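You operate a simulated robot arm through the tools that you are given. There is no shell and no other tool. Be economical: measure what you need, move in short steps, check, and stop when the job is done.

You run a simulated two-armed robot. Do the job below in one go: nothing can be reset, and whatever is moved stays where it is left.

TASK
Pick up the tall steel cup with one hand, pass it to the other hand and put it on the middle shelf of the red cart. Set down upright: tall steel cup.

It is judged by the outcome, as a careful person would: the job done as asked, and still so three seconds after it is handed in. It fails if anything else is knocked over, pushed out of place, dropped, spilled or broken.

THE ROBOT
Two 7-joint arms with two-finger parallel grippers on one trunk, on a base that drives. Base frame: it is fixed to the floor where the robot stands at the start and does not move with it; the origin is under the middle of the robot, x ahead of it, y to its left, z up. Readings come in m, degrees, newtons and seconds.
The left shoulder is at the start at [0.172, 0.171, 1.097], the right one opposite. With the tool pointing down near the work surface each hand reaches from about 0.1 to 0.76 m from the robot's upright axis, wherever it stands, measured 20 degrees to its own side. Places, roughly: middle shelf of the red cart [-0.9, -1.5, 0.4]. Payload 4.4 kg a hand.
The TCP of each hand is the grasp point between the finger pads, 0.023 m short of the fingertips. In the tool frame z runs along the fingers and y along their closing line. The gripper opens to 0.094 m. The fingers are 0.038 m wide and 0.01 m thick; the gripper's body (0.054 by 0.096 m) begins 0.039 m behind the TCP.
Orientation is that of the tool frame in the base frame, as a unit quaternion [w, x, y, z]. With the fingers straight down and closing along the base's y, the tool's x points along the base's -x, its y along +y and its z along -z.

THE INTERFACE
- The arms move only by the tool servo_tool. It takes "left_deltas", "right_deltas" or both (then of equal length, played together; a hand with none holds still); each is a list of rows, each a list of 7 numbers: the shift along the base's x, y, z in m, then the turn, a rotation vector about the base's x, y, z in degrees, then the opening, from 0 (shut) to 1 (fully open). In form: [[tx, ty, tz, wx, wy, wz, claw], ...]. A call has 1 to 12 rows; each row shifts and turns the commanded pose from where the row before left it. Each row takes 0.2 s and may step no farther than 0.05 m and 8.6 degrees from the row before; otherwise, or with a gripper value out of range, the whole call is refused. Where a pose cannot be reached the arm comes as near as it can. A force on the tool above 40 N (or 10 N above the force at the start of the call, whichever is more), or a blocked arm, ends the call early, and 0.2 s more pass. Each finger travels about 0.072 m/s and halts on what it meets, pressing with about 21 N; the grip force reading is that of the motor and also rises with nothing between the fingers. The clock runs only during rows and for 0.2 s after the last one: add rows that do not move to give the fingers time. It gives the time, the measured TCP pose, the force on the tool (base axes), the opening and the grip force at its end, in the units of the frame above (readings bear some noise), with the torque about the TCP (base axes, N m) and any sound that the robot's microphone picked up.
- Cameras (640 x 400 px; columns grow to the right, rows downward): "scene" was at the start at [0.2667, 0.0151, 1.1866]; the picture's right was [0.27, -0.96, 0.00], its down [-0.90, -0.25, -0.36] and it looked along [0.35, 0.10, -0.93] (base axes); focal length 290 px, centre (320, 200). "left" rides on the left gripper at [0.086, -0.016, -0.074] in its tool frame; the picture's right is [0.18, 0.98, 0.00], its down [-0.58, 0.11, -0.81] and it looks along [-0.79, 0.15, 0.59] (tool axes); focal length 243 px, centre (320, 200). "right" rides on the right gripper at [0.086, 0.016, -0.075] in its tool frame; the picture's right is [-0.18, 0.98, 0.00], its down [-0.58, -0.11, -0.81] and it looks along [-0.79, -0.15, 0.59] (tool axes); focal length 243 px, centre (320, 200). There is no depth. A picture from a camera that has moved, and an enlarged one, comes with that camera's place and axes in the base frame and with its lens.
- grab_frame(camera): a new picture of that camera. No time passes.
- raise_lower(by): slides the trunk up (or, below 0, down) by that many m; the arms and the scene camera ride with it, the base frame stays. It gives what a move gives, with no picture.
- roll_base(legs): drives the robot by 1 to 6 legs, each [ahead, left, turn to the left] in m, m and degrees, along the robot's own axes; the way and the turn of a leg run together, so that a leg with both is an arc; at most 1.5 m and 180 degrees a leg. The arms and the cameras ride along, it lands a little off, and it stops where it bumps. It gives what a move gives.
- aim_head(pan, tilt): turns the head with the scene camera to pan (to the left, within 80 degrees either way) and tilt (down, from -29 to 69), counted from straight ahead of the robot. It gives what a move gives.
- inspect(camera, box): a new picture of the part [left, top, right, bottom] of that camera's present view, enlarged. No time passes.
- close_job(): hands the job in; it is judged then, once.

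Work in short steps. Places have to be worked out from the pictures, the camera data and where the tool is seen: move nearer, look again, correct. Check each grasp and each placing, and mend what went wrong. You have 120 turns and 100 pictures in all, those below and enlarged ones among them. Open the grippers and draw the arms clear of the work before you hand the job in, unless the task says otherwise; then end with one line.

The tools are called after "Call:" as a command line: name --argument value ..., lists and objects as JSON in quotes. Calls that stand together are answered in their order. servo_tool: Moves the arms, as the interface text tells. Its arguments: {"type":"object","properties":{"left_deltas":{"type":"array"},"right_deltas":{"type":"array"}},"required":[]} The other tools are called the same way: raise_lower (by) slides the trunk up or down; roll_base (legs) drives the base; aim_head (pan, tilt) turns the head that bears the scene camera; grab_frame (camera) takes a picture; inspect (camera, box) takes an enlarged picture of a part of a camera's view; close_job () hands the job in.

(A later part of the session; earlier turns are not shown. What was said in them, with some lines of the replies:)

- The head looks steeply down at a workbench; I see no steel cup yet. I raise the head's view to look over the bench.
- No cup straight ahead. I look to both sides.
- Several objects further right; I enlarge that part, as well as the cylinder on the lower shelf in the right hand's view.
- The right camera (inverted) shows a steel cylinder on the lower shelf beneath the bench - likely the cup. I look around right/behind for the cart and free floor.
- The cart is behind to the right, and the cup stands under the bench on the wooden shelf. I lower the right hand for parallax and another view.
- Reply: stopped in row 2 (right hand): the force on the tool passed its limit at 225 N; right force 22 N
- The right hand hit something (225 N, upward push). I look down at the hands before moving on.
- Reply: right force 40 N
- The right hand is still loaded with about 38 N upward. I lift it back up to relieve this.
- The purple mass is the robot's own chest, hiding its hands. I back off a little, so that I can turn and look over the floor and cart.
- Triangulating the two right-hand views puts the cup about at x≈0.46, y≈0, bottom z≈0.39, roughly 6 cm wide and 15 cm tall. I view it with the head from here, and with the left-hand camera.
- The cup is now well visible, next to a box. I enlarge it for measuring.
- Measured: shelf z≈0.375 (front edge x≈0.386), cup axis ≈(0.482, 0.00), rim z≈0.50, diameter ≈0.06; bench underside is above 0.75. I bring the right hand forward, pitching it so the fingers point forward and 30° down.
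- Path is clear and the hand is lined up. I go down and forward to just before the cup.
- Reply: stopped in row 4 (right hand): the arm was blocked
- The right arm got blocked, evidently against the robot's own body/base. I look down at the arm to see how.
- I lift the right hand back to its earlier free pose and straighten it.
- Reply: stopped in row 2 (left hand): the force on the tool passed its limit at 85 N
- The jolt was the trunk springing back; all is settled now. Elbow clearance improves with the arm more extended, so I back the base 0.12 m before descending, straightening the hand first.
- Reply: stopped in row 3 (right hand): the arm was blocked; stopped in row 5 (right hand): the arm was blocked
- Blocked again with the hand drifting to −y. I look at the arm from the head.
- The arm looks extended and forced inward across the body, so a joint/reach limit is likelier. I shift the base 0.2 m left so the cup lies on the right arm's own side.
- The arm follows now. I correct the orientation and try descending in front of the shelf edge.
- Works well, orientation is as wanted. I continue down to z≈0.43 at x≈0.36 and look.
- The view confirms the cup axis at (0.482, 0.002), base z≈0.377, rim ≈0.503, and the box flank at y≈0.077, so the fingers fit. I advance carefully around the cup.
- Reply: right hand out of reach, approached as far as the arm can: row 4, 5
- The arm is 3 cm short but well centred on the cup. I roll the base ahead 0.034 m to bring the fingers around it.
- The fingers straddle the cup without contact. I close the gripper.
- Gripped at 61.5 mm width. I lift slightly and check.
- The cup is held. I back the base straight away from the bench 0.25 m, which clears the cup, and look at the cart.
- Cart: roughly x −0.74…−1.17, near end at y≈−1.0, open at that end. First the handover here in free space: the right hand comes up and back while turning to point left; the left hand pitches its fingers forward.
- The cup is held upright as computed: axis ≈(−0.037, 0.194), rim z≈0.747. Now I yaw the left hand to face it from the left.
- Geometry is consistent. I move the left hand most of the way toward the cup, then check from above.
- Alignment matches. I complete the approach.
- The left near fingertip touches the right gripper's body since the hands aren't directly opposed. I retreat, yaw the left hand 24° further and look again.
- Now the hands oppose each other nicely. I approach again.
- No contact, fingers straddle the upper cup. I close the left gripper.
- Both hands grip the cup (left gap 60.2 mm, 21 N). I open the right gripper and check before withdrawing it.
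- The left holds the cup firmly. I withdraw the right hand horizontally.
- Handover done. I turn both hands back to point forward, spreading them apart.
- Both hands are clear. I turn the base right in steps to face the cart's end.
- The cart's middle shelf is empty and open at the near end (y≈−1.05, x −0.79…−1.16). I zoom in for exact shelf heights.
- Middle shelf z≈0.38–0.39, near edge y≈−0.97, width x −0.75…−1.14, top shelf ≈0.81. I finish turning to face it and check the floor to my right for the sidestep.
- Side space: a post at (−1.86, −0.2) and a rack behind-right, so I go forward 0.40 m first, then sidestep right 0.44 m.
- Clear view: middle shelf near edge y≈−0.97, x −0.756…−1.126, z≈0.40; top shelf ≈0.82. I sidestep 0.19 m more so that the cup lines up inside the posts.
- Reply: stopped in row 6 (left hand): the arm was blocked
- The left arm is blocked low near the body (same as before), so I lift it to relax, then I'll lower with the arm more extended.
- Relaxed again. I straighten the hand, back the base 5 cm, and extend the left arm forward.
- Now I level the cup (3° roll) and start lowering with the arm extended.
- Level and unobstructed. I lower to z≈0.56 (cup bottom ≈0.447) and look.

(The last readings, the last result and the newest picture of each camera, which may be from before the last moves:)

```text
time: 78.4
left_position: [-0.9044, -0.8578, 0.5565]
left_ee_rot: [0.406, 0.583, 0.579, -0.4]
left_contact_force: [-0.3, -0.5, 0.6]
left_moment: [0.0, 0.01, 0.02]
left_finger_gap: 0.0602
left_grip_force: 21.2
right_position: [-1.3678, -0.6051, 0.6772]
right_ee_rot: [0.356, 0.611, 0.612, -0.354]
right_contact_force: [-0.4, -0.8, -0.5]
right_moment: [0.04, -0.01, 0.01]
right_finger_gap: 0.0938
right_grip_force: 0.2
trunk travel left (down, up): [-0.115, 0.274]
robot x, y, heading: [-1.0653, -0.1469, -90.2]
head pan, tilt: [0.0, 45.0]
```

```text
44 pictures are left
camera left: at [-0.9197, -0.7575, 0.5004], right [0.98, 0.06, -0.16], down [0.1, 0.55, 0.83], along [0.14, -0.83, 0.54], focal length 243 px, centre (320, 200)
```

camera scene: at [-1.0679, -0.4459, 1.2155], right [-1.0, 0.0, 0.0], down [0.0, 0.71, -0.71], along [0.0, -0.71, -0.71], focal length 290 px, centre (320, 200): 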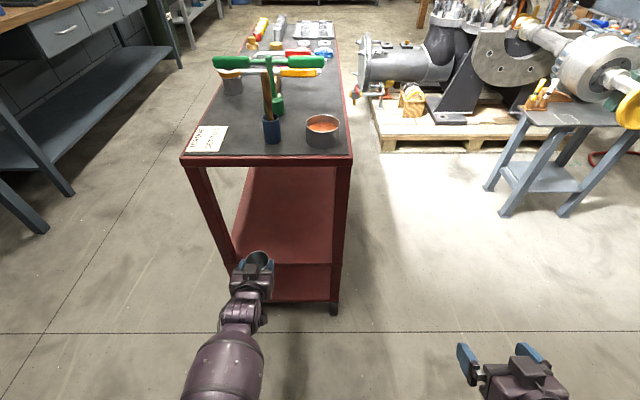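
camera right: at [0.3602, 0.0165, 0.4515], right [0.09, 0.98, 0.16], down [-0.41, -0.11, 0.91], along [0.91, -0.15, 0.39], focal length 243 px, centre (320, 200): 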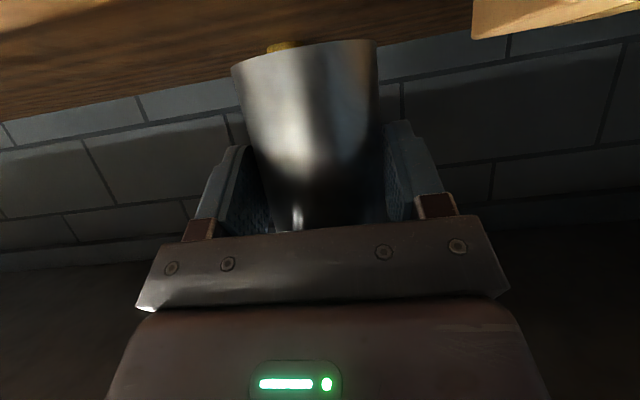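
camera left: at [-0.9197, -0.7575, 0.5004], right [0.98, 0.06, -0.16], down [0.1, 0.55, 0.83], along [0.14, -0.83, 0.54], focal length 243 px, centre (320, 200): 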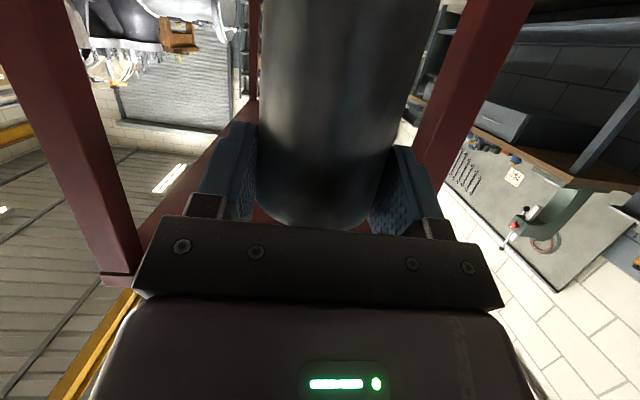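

The cup is 4–5 cm above shelf level, centred between the posts. I drive forward 0.12 m with a small rightward shift, then check.

Call:
roll_base --legs '[[0, -0.02, 0], [0.1, 0, 0]]'

Call:
grab_frame --camera "scene"

Call:
grab_frame --camera "left"

```text
time: 80.0
left_position: [-0.923, -0.9617, 0.5581]
left_ee_rot: [0.407, 0.582, 0.579, -0.4]
left_contact_force: [0.2, -0.3, -0.5]
left_moment: [0.01, 0.01, -0.01]
left_finger_gap: 0.0603
left_grip_force: 21.2
right_position: [-1.3878, -0.7085, 0.6761]
right_ee_rot: [0.354, 0.612, 0.612, -0.354]
right_contact_force: [1.1, -0.2, -0.7]
right_moment: [0.0, 0.02, -0.02]
right_finger_gap: 0.0943
right_grip_force: 0.1
trunk travel left (down, up): [-0.115, 0.274]
robot x, y, heading: [-1.084, -0.2502, -90.2]
head pan, tilt: [0.0, 45.0]
```

```text
43 pictures are left
camera scene: at [-1.088, -0.5484, 1.2153], right [-1.0, 0.0, 0.0], down [0.0, 0.71, -0.71], along [0.0, -0.71, -0.71], focal length 290 px, centre (320, 200)
```

scene: 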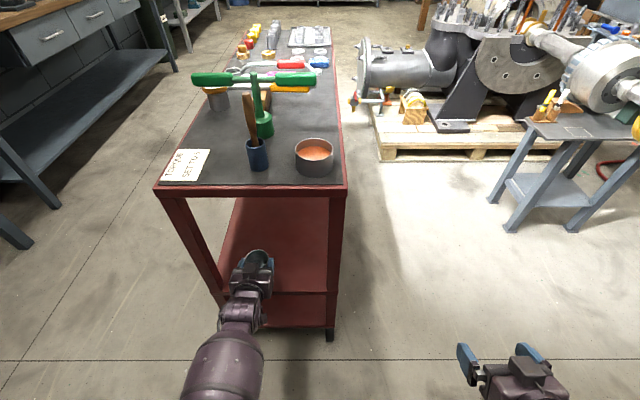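

```text
42 pictures are left
camera left: at [-0.9388, -0.8619, 0.5019], right [0.98, 0.07, -0.16], down [0.1, 0.55, 0.83], along [0.15, -0.83, 0.54], focal length 243 px, centre (320, 200)
```

left: 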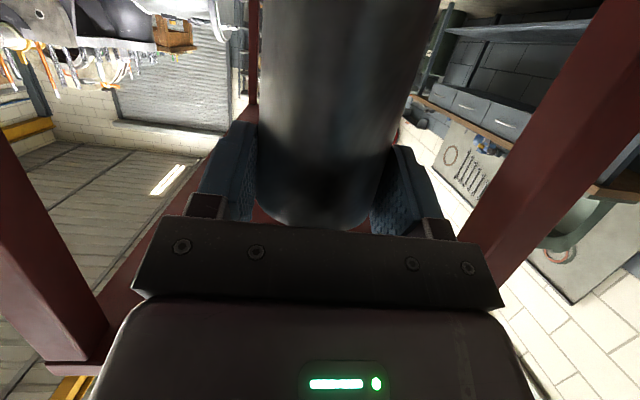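

Good clearance on both sides. I drive another 0.10 m in.

Call:
roll_base --legs '[[0.1, 0, 0]]'

Call:
grab_frame --camera "scene"

```text
time: 81.2
left_position: [-0.9252, -1.0605, 0.5572]
left_ee_rot: [0.407, 0.583, 0.578, -0.401]
left_contact_force: [0.7, -0.7, 0.0]
left_moment: [-0.01, -0.03, 0.0]
left_finger_gap: 0.0602
left_grip_force: 20.6
right_position: [-1.3889, -0.8057, 0.675]
right_ee_rot: [0.354, 0.613, 0.612, -0.354]
right_contact_force: [-0.1, -0.5, -0.7]
right_moment: [-0.03, 0.02, -0.03]
right_finger_gap: 0.094
right_grip_force: 0.1
trunk travel left (down, up): [-0.115, 0.274]
robot x, y, heading: [-1.0835, -0.35, -90.0]
head pan, tilt: [0.0, 45.0]
```

```text
41 pictures are left
camera scene: at [-1.0892, -0.6473, 1.2153], right [-1.0, 0.01, 0.0], down [0.0, 0.71, -0.71], along [0.0, -0.71, -0.71], focal length 290 px, centre (320, 200)
```

scene: 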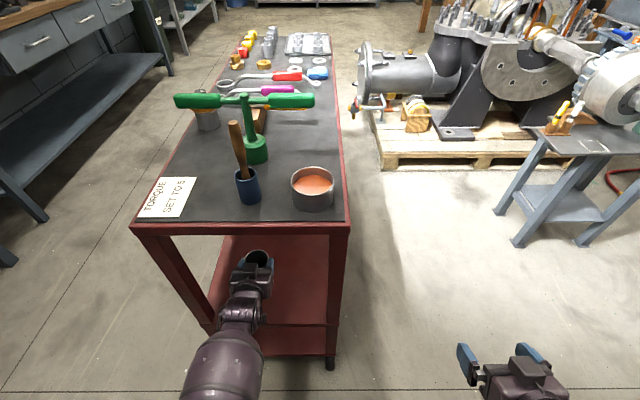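

Cup is inside over the shelf. I lower slowly, watching the force.

Call:
servo_tool --left_deltas '[[0, 0, -0.01, 0, 0, 0, 0], [0, 0, -0.01, 0, 0, 0, 0], [0, 0, -0.008, 0, 0, 0, 0], [0, 0, 0, 0, 0, 0, 0]]'

Call:
grab_frame --camera "left"

```text
time: 82.2
left_position: [-0.9182, -1.0561, 0.5249]
left_ee_rot: [0.409, 0.587, 0.574, -0.397]
left_contact_force: [-0.2, 0.8, 0.0]
left_moment: [0.0, 0.02, -0.01]
left_finger_gap: 0.0605
left_grip_force: 21.3
right_position: [-1.3883, -0.8056, 0.6756]
right_ee_rot: [0.355, 0.612, 0.611, -0.355]
right_contact_force: [-0.1, -0.1, -0.2]
right_moment: [-0.01, 0.0, -0.01]
right_finger_gap: 0.0941
right_grip_force: 0.1
trunk travel left (down, up): [-0.115, 0.274]
robot x, y, heading: [-1.0838, -0.3521, -90.1]
head pan, tilt: [0.0, 45.0]
```

```text
40 pictures are left
camera left: at [-0.9325, -0.9564, 0.4697], right [0.99, 0.06, -0.15], down [0.09, 0.55, 0.83], along [0.13, -0.83, 0.54], focal length 243 px, centre (320, 200)
```

left: 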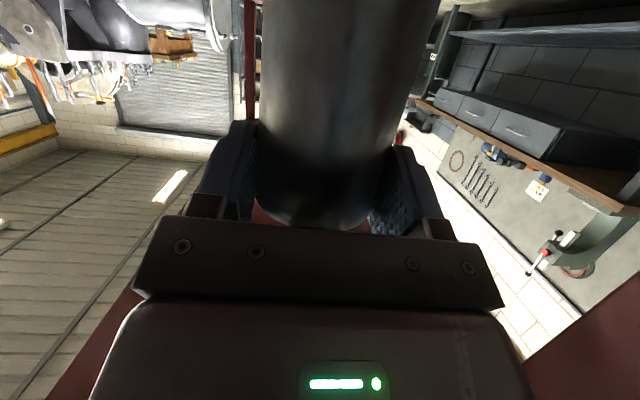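

The arm is beginning to brush its low-reach limit (slight drift and 1.4° roll). I back the base 5 cm and extend the arm by the same amount, levelling the cup.

Call:
servo_tool --left_deltas '[[0, 0, 0.01, 0, 0, 0, 0], [0, 0, 0, 0, 0, 0, 0]]'

Call:
roll_base --legs '[[-0.05, 0, 0]]'

Call:
servo_tool --left_deltas '[[0, -0.018, 0, 0, 0, 0, 0], [0, -0.018, 0, 0, 0, 0, 0], [0, -0.014, 0, 0, 0, 0, 0], [0, 0, 0, 0, 0, 0, 0]]'

```text
time: 82.8
left_position: [-0.917, -1.0634, 0.541]
left_ee_rot: [0.413, 0.583, 0.575, -0.399]
left_contact_force: [0.3, 0.3, 0.7]
left_moment: [-0.01, 0.01, 0.0]
left_finger_gap: 0.0604
left_grip_force: 21.2
right_position: [-1.3884, -0.8066, 0.6759]
right_ee_rot: [0.354, 0.613, 0.611, -0.355]
right_contact_force: [-0.2, -0.3, -0.2]
right_moment: [-0.01, -0.02, 0.0]
right_finger_gap: 0.0937
right_grip_force: 0.0
trunk travel left (down, up): [-0.115, 0.274]
robot x, y, heading: [-1.0879, -0.3496, -90.3]
head pan, tilt: [0.0, 45.0]
```

```text
time: 83.7
left_position: [-0.9188, -1.0108, 0.539]
left_ee_rot: [0.411, 0.584, 0.575, -0.398]
left_contact_force: [0.1, -0.4, -0.2]
left_moment: [0.0, 0.0, -0.02]
left_finger_gap: 0.0598
left_grip_force: 20.8
right_position: [-1.3887, -0.7572, 0.6767]
right_ee_rot: [0.354, 0.613, 0.611, -0.355]
right_contact_force: [-0.3, -0.5, 0.7]
right_moment: [0.04, -0.01, 0.02]
right_finger_gap: 0.0941
right_grip_force: 0.1
trunk travel left (down, up): [-0.115, 0.274]
robot x, y, heading: [-1.0845, -0.3045, -90.2]
head pan, tilt: [0.0, 45.0]
```

```text
time: 84.7
left_position: [-0.9109, -1.0566, 0.5327]
left_ee_rot: [0.413, 0.594, 0.569, -0.391]
left_contact_force: [0.0, 0.4, -0.3]
left_moment: [-0.01, 0.01, -0.01]
left_finger_gap: 0.0601
left_grip_force: 21.1
right_position: [-1.3877, -0.7576, 0.6755]
right_ee_rot: [0.355, 0.612, 0.611, -0.355]
right_contact_force: [0.1, 0.4, -0.5]
right_moment: [0.0, 0.02, 0.03]
right_finger_gap: 0.094
right_grip_force: 0.0
trunk travel left (down, up): [-0.115, 0.274]
robot x, y, heading: [-1.0833, -0.3031, -90.4]
head pan, tilt: [0.0, 45.0]
```

The drift is always outward, so the hand needs to be farther out on its own side. I shift the base 7 cm right and move the hand back left by the same amount relative to it.

Call:
roll_base --legs '[[0, -0.07, 0]]'

Call:
servo_tool --left_deltas '[[0.025, 0, 0.004, 0, 0, 0, 0], [0.025, 0, 0.004, 0, 0, 0, 0], [0.01, 0, 0, 0, 0, 0, 0], [0, 0, 0, 0, 0, 0, 0]]'

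```text
time: 86.0
left_position: [-0.9813, -1.0575, 0.5349]
left_ee_rot: [0.414, 0.593, 0.569, -0.391]
left_contact_force: [-0.7, -0.5, -0.4]
left_moment: [0.06, 0.01, 0.0]
left_finger_gap: 0.06
left_grip_force: 21.1
right_position: [-1.459, -0.7555, 0.6763]
right_ee_rot: [0.354, 0.613, 0.611, -0.355]
right_contact_force: [-0.5, 0.3, -1.1]
right_moment: [0.03, 0.0, 0.05]
right_finger_gap: 0.094
right_grip_force: 0.0
trunk travel left (down, up): [-0.115, 0.274]
robot x, y, heading: [-1.1578, -0.305, -90.2]
head pan, tilt: [0.0, 45.0]
```

```text
time: 87.0
left_position: [-0.9197, -1.0592, 0.5438]
left_ee_rot: [0.415, 0.593, 0.569, -0.391]
left_contact_force: [0.5, -0.5, 0.3]
left_moment: [0.01, -0.02, -0.02]
left_finger_gap: 0.0603
left_grip_force: 20.7
right_position: [-1.4592, -0.7569, 0.6762]
right_ee_rot: [0.355, 0.612, 0.611, -0.355]
right_contact_force: [0.5, -0.2, 0.3]
right_moment: [0.03, 0.0, 0.0]
right_finger_gap: 0.0938
right_grip_force: 0.0
trunk travel left (down, up): [-0.115, 0.274]
robot x, y, heading: [-1.1568, -0.3014, -90.3]
head pan, tilt: [0.0, 45.0]
```

The arm follows freely now. I level the cup and lower slowly.

Call:
servo_tool --left_deltas '[[0, 0, 0, -0.35, 2.7, 0.5, 0], [0, 0, -0.01, 0, 0, 0, 0], [0, 0, -0.008, 0, 0, 0, 0], [0, 0, 0, 0, 0, 0, 0]]'

```text
time: 88.0
left_position: [-0.9206, -1.0584, 0.5255]
left_ee_rot: [0.404, 0.58, 0.58, -0.405]
left_contact_force: [0.1, 0.5, -0.1]
left_moment: [0.04, -0.02, -0.02]
left_finger_gap: 0.0601
left_grip_force: 21.0
right_position: [-1.4597, -0.7563, 0.676]
right_ee_rot: [0.354, 0.613, 0.611, -0.355]
right_contact_force: [-0.6, -0.8, -0.5]
right_moment: [0.01, 0.02, -0.01]
right_finger_gap: 0.0941
right_grip_force: 0.1
trunk travel left (down, up): [-0.115, 0.274]
robot x, y, heading: [-1.1553, -0.3002, -90.1]
head pan, tilt: [0.0, 45.0]
```

Perfectly level; cup bottom ≈0.412. I lower in 4 mm steps until contact.

Call:
servo_tool --left_deltas '[[0, 0, -0.004, 0, 0, 0, 0], [0, 0, -0.004, 0, 0, 0, 0], [0, 0, 0, 0, 0, 0, 0]]'

Call:
grab_frame --camera "scene"

```text
time: 88.8
left_position: [-0.9211, -1.0595, 0.517]
left_ee_rot: [0.404, 0.581, 0.579, -0.405]
left_contact_force: [-0.2, 0.0, 0.0]
left_moment: [0.03, 0.02, 0.01]
left_finger_gap: 0.0603
left_grip_force: 21.5
right_position: [-1.4582, -0.7562, 0.6765]
right_ee_rot: [0.354, 0.613, 0.611, -0.354]
right_contact_force: [-0.4, -0.4, 0.3]
right_moment: [0.0, 0.02, 0.01]
right_finger_gap: 0.0942
right_grip_force: 0.0
trunk travel left (down, up): [-0.115, 0.274]
robot x, y, heading: [-1.1534, -0.3043, -90.2]
head pan, tilt: [0.0, 45.0]
```

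```text
39 pictures are left
camera scene: at [-1.1591, -0.5971, 1.2155], right [-1.0, 0.01, 0.0], down [0.0, 0.71, -0.71], along [0.0, -0.71, -0.71], focal length 290 px, centre (320, 200)
```

scene: 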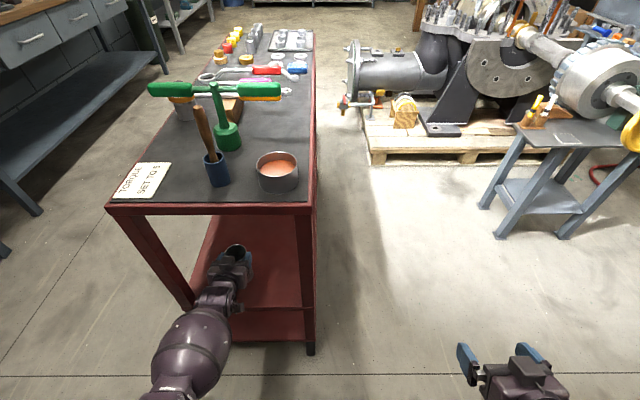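

No contact yet. I go on lowering.

Call:
servo_tool --left_deltas '[[0, 0, -0.003, 0, 0, 0, 0], [0, 0, -0.003, 0, 0, 0, 0], [0, 0, 0, 0, 0, 0, 0]]'

```text
time: 89.6
left_position: [-0.9204, -1.0575, 0.51]
left_ee_rot: [0.404, 0.581, 0.579, -0.406]
left_contact_force: [-1.0, -0.3, 0.9]
left_moment: [0.0, 0.01, 0.01]
left_finger_gap: 0.0602
left_grip_force: 21.0
right_position: [-1.4592, -0.756, 0.6757]
right_ee_rot: [0.354, 0.613, 0.611, -0.355]
right_contact_force: [0.4, -0.5, -0.5]
right_moment: [-0.01, 0.02, -0.01]
right_finger_gap: 0.0939
right_grip_force: 0.1
trunk travel left (down, up): [-0.115, 0.274]
robot x, y, heading: [-1.1554, -0.3018, -90.3]
head pan, tilt: [0.0, 45.0]
```

Still free (bottom ≈0.397). Further small steps.

Call:
servo_tool --left_deltas '[[0, 0, -0.003, 0, 0, 0, 0], [0, 0, -0.003, 0, 0, 0, 0], [0, 0, 0, 0, 0, 0, 0]]'

Call:
inspect --camera "scene" --box '[160, 210, 330, 350]'

```text
time: 90.4
left_position: [-0.9214, -1.0564, 0.5035]
left_ee_rot: [0.404, 0.581, 0.579, -0.406]
left_contact_force: [0.1, -0.5, 0.1]
left_moment: [0.01, 0.04, 0.01]
left_finger_gap: 0.06
left_grip_force: 21.0
right_position: [-1.459, -0.7556, 0.6752]
right_ee_rot: [0.355, 0.612, 0.611, -0.355]
right_contact_force: [-0.1, 0.2, -0.1]
right_moment: [0.0, -0.06, -0.02]
right_finger_gap: 0.0942
right_grip_force: 0.0
trunk travel left (down, up): [-0.115, 0.274]
robot x, y, heading: [-1.1551, -0.3006, -90.3]
head pan, tilt: [0.0, 45.0]
```

```text
2.86 times, centred on (245, 280) of scene
camera zoom: at [-1.1591, -0.5971, 1.2155], right [-1.0, 0.01, 0.0], down [0.0, 0.71, -0.71], along [0.0, -0.71, -0.71], focal length 829 px, centre (534, -29)
```

zoom: 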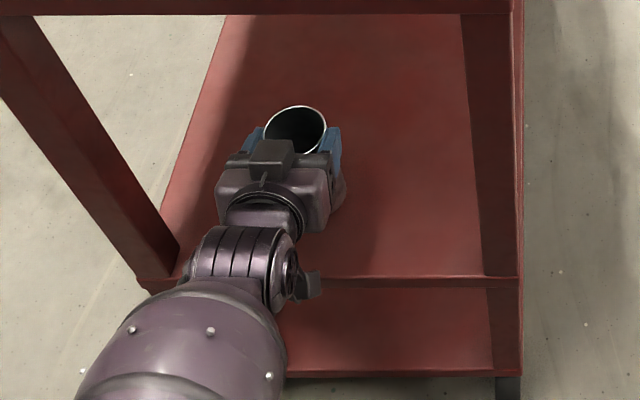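

Still no contact; continuing in small steps.

Call:
servo_tool --left_deltas '[[0, 0, -0.003, 0, 0, 0, 0], [0, 0, -0.003, 0, 0, 0, 0], [0, 0, -0.002, 0, 0, 0, 0], [0, 0, 0, 0, 0, 0, 0]]'

```text
time: 91.4
left_position: [-0.9212, -1.0576, 0.4958]
left_ee_rot: [0.405, 0.58, 0.579, -0.406]
left_contact_force: [-0.3, -0.5, -1.0]
left_moment: [0.03, 0.04, 0.02]
left_finger_gap: 0.0601
left_grip_force: 21.1
right_position: [-1.4587, -0.7559, 0.6772]
right_ee_rot: [0.354, 0.613, 0.611, -0.355]
right_contact_force: [-1.1, 0.7, -0.7]
right_moment: [0.01, 0.02, 0.02]
right_finger_gap: 0.094
right_grip_force: 0.1
trunk travel left (down, up): [-0.115, 0.274]
robot x, y, heading: [-1.1565, -0.3062, -90.3]
head pan, tilt: [0.0, 45.0]
```

I check with the left camera how far the base is from the shelf.

Call:
grab_frame --camera "left"

Call:
grab_frame --camera "right"

```text
37 pictures are left
camera left: at [-0.9371, -0.9587, 0.4412], right [0.98, 0.06, -0.17], down [0.11, 0.56, 0.82], along [0.15, -0.83, 0.54], focal length 243 px, centre (320, 200)
```

left: 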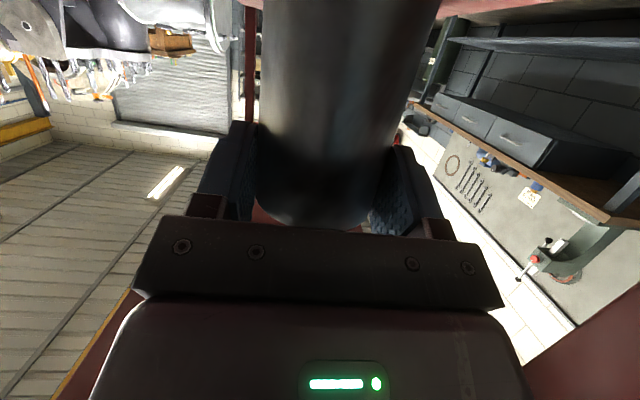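

```text
36 pictures are left
camera right: at [-1.4418, -0.6486, 0.6378], right [0.98, -0.09, 0.16], down [-0.11, 0.41, 0.91], along [-0.15, -0.91, 0.39], focal length 243 px, centre (320, 200)
```

right: 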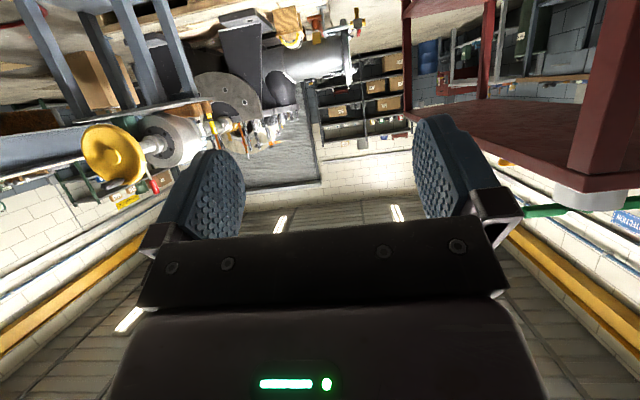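

The shelf plane shows near z≈0.38. I continue with 2–3 mm steps.

Call:
servo_tool --left_deltas '[[0, 0, -0.002, 0, 0, 0, 0], [0, 0, -0.002, 0, 0, 0, 0], [0, 0, -0.002, 0, 0, 0, 0], [0, 0, 0, 0, 0, 0, 0]]'

```text
time: 92.4
left_position: [-0.9215, -1.0606, 0.4945]
left_ee_rot: [0.406, 0.579, 0.577, -0.409]
left_contact_force: [-2.4, -1.9, 16.3]
left_moment: [0.02, 0.24, 0.04]
left_finger_gap: 0.0604
left_grip_force: 21.1
right_position: [-1.4595, -0.7563, 0.6765]
right_ee_rot: [0.355, 0.613, 0.61, -0.355]
right_contact_force: [-0.5, 0.7, -0.7]
right_moment: [-0.01, -0.05, -0.01]
right_finger_gap: 0.094
right_grip_force: 0.0
trunk travel left (down, up): [-0.115, 0.274]
robot x, y, heading: [-1.158, -0.3042, -90.3]
head pan, tilt: [0.0, 45.0]
```

Contact: 16 N up; the cup stands on the shelf. I relieve 3 mm, then open the fingers.

Call:
servo_tool --left_deltas '[[0, 0, 0.003, 0, 0, 0, 0], [0, 0, 0, 0, 0, 0, 0]]'

Call:
servo_tool --left_deltas '[[0, 0, 0, 0, 0, 0, 0.65], [0, 0, 0, 0, 0, 0, 0.75], [0, 0, 0, 0, 0, 0, 0.9], [0, 0, 0, 0, 0, 0, 1], [0, 0, 0, 0, 0, 0, 1]]'

Call:
inspect --camera "scene" --box '[160, 210, 330, 350]'

```text
time: 93.0
left_position: [-0.9209, -1.0585, 0.4948]
left_ee_rot: [0.405, 0.58, 0.579, -0.405]
left_contact_force: [-0.3, -3.7, 10.7]
left_moment: [-0.25, 0.0, 0.0]
left_finger_gap: 0.0603
left_grip_force: 21.3
right_position: [-1.4596, -0.7556, 0.6773]
right_ee_rot: [0.355, 0.612, 0.611, -0.355]
right_contact_force: [0.6, 0.3, 0.4]
right_moment: [-0.02, -0.05, 0.01]
right_finger_gap: 0.094
right_grip_force: 0.1
trunk travel left (down, up): [-0.115, 0.274]
robot x, y, heading: [-1.1544, -0.3046, -90.1]
head pan, tilt: [0.0, 45.0]
```

```text
time: 94.2
left_position: [-0.9208, -1.0573, 0.4937]
left_ee_rot: [0.404, 0.58, 0.579, -0.405]
left_contact_force: [0.4, 0.5, -0.2]
left_moment: [0.02, 0.01, -0.04]
left_finger_gap: 0.0941
left_grip_force: 0.1
right_position: [-1.4591, -0.7567, 0.6754]
right_ee_rot: [0.355, 0.613, 0.611, -0.354]
right_contact_force: [-0.1, 0.4, 0.6]
right_moment: [-0.02, -0.02, 0.02]
right_finger_gap: 0.094
right_grip_force: 0.1
trunk travel left (down, up): [-0.115, 0.274]
robot x, y, heading: [-1.1569, -0.3054, -90.3]
head pan, tilt: [0.0, 45.0]
```

```text
2.86 times, centred on (245, 280) of scene
camera zoom: at [-1.1591, -0.597, 1.2155], right [-1.0, 0.01, 0.0], down [0.0, 0.71, -0.71], along [0.0, -0.71, -0.71], focal length 829 px, centre (534, -29)
```

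zoom: 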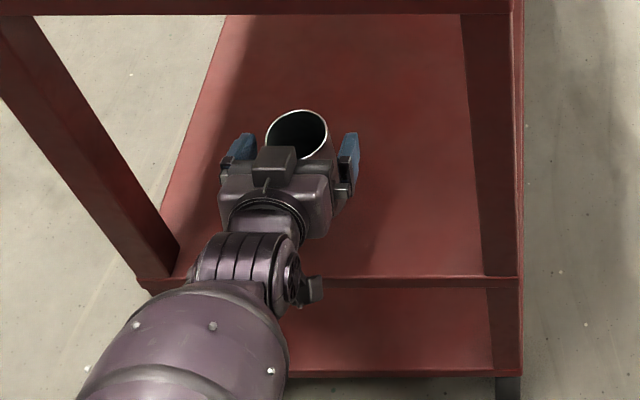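

The fingers are open and the cup stands. I roll the base straight back so the hand leaves the shelf horizontally.

Call:
roll_base --legs '[[-0.22, 0, 0]]'

Call:
grab_frame --camera "scene"

Call:
grab_frame --camera "left"

```text
time: 95.9
left_position: [-0.9146, -0.8323, 0.4946]
left_ee_rot: [0.405, 0.578, 0.581, -0.405]
left_contact_force: [0.6, -1.0, 0.0]
left_moment: [0.01, 0.01, 0.02]
left_finger_gap: 0.0943
left_grip_force: 0.2
right_position: [-1.4559, -0.5346, 0.6768]
right_ee_rot: [0.356, 0.61, 0.613, -0.353]
right_contact_force: [-0.1, -0.1, 0.1]
right_moment: [-0.02, -0.02, 0.01]
right_finger_gap: 0.094
right_grip_force: 0.0
trunk travel left (down, up): [-0.115, 0.274]
robot x, y, heading: [-1.1549, -0.0762, -89.9]
head pan, tilt: [0.0, 45.0]
```

```text
34 pictures are left
camera scene: at [-1.1566, -0.3723, 1.2156], right [-1.0, 0.0, 0.0], down [0.0, 0.71, -0.71], along [0.0, -0.71, -0.71], focal length 290 px, centre (320, 200)
```

scene: 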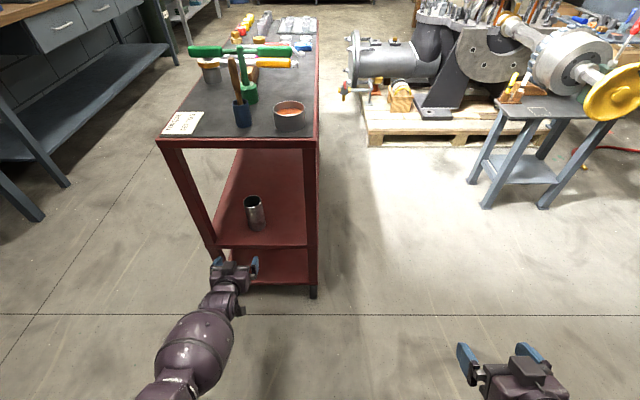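

```text
33 pictures are left
camera left: at [-0.9314, -0.7331, 0.4382], right [0.98, 0.07, -0.17], down [0.11, 0.56, 0.82], along [0.15, -0.83, 0.54], focal length 243 px, centre (320, 200)
```

left: 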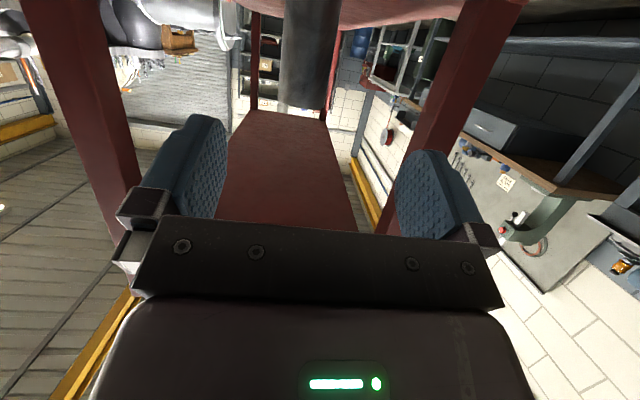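

The cup stands upright on the middle shelf, the hands are clear, both grippers open, and nothing else has been moved. I hand the job in.

Call:
close_job

```text
The job is handed in.
```

The tall steel cup was picked up with the right hand, passed to the left, and now stands upright on the middle shelf of the red cart; in the last pictures nothing else looks moved or knocked over.
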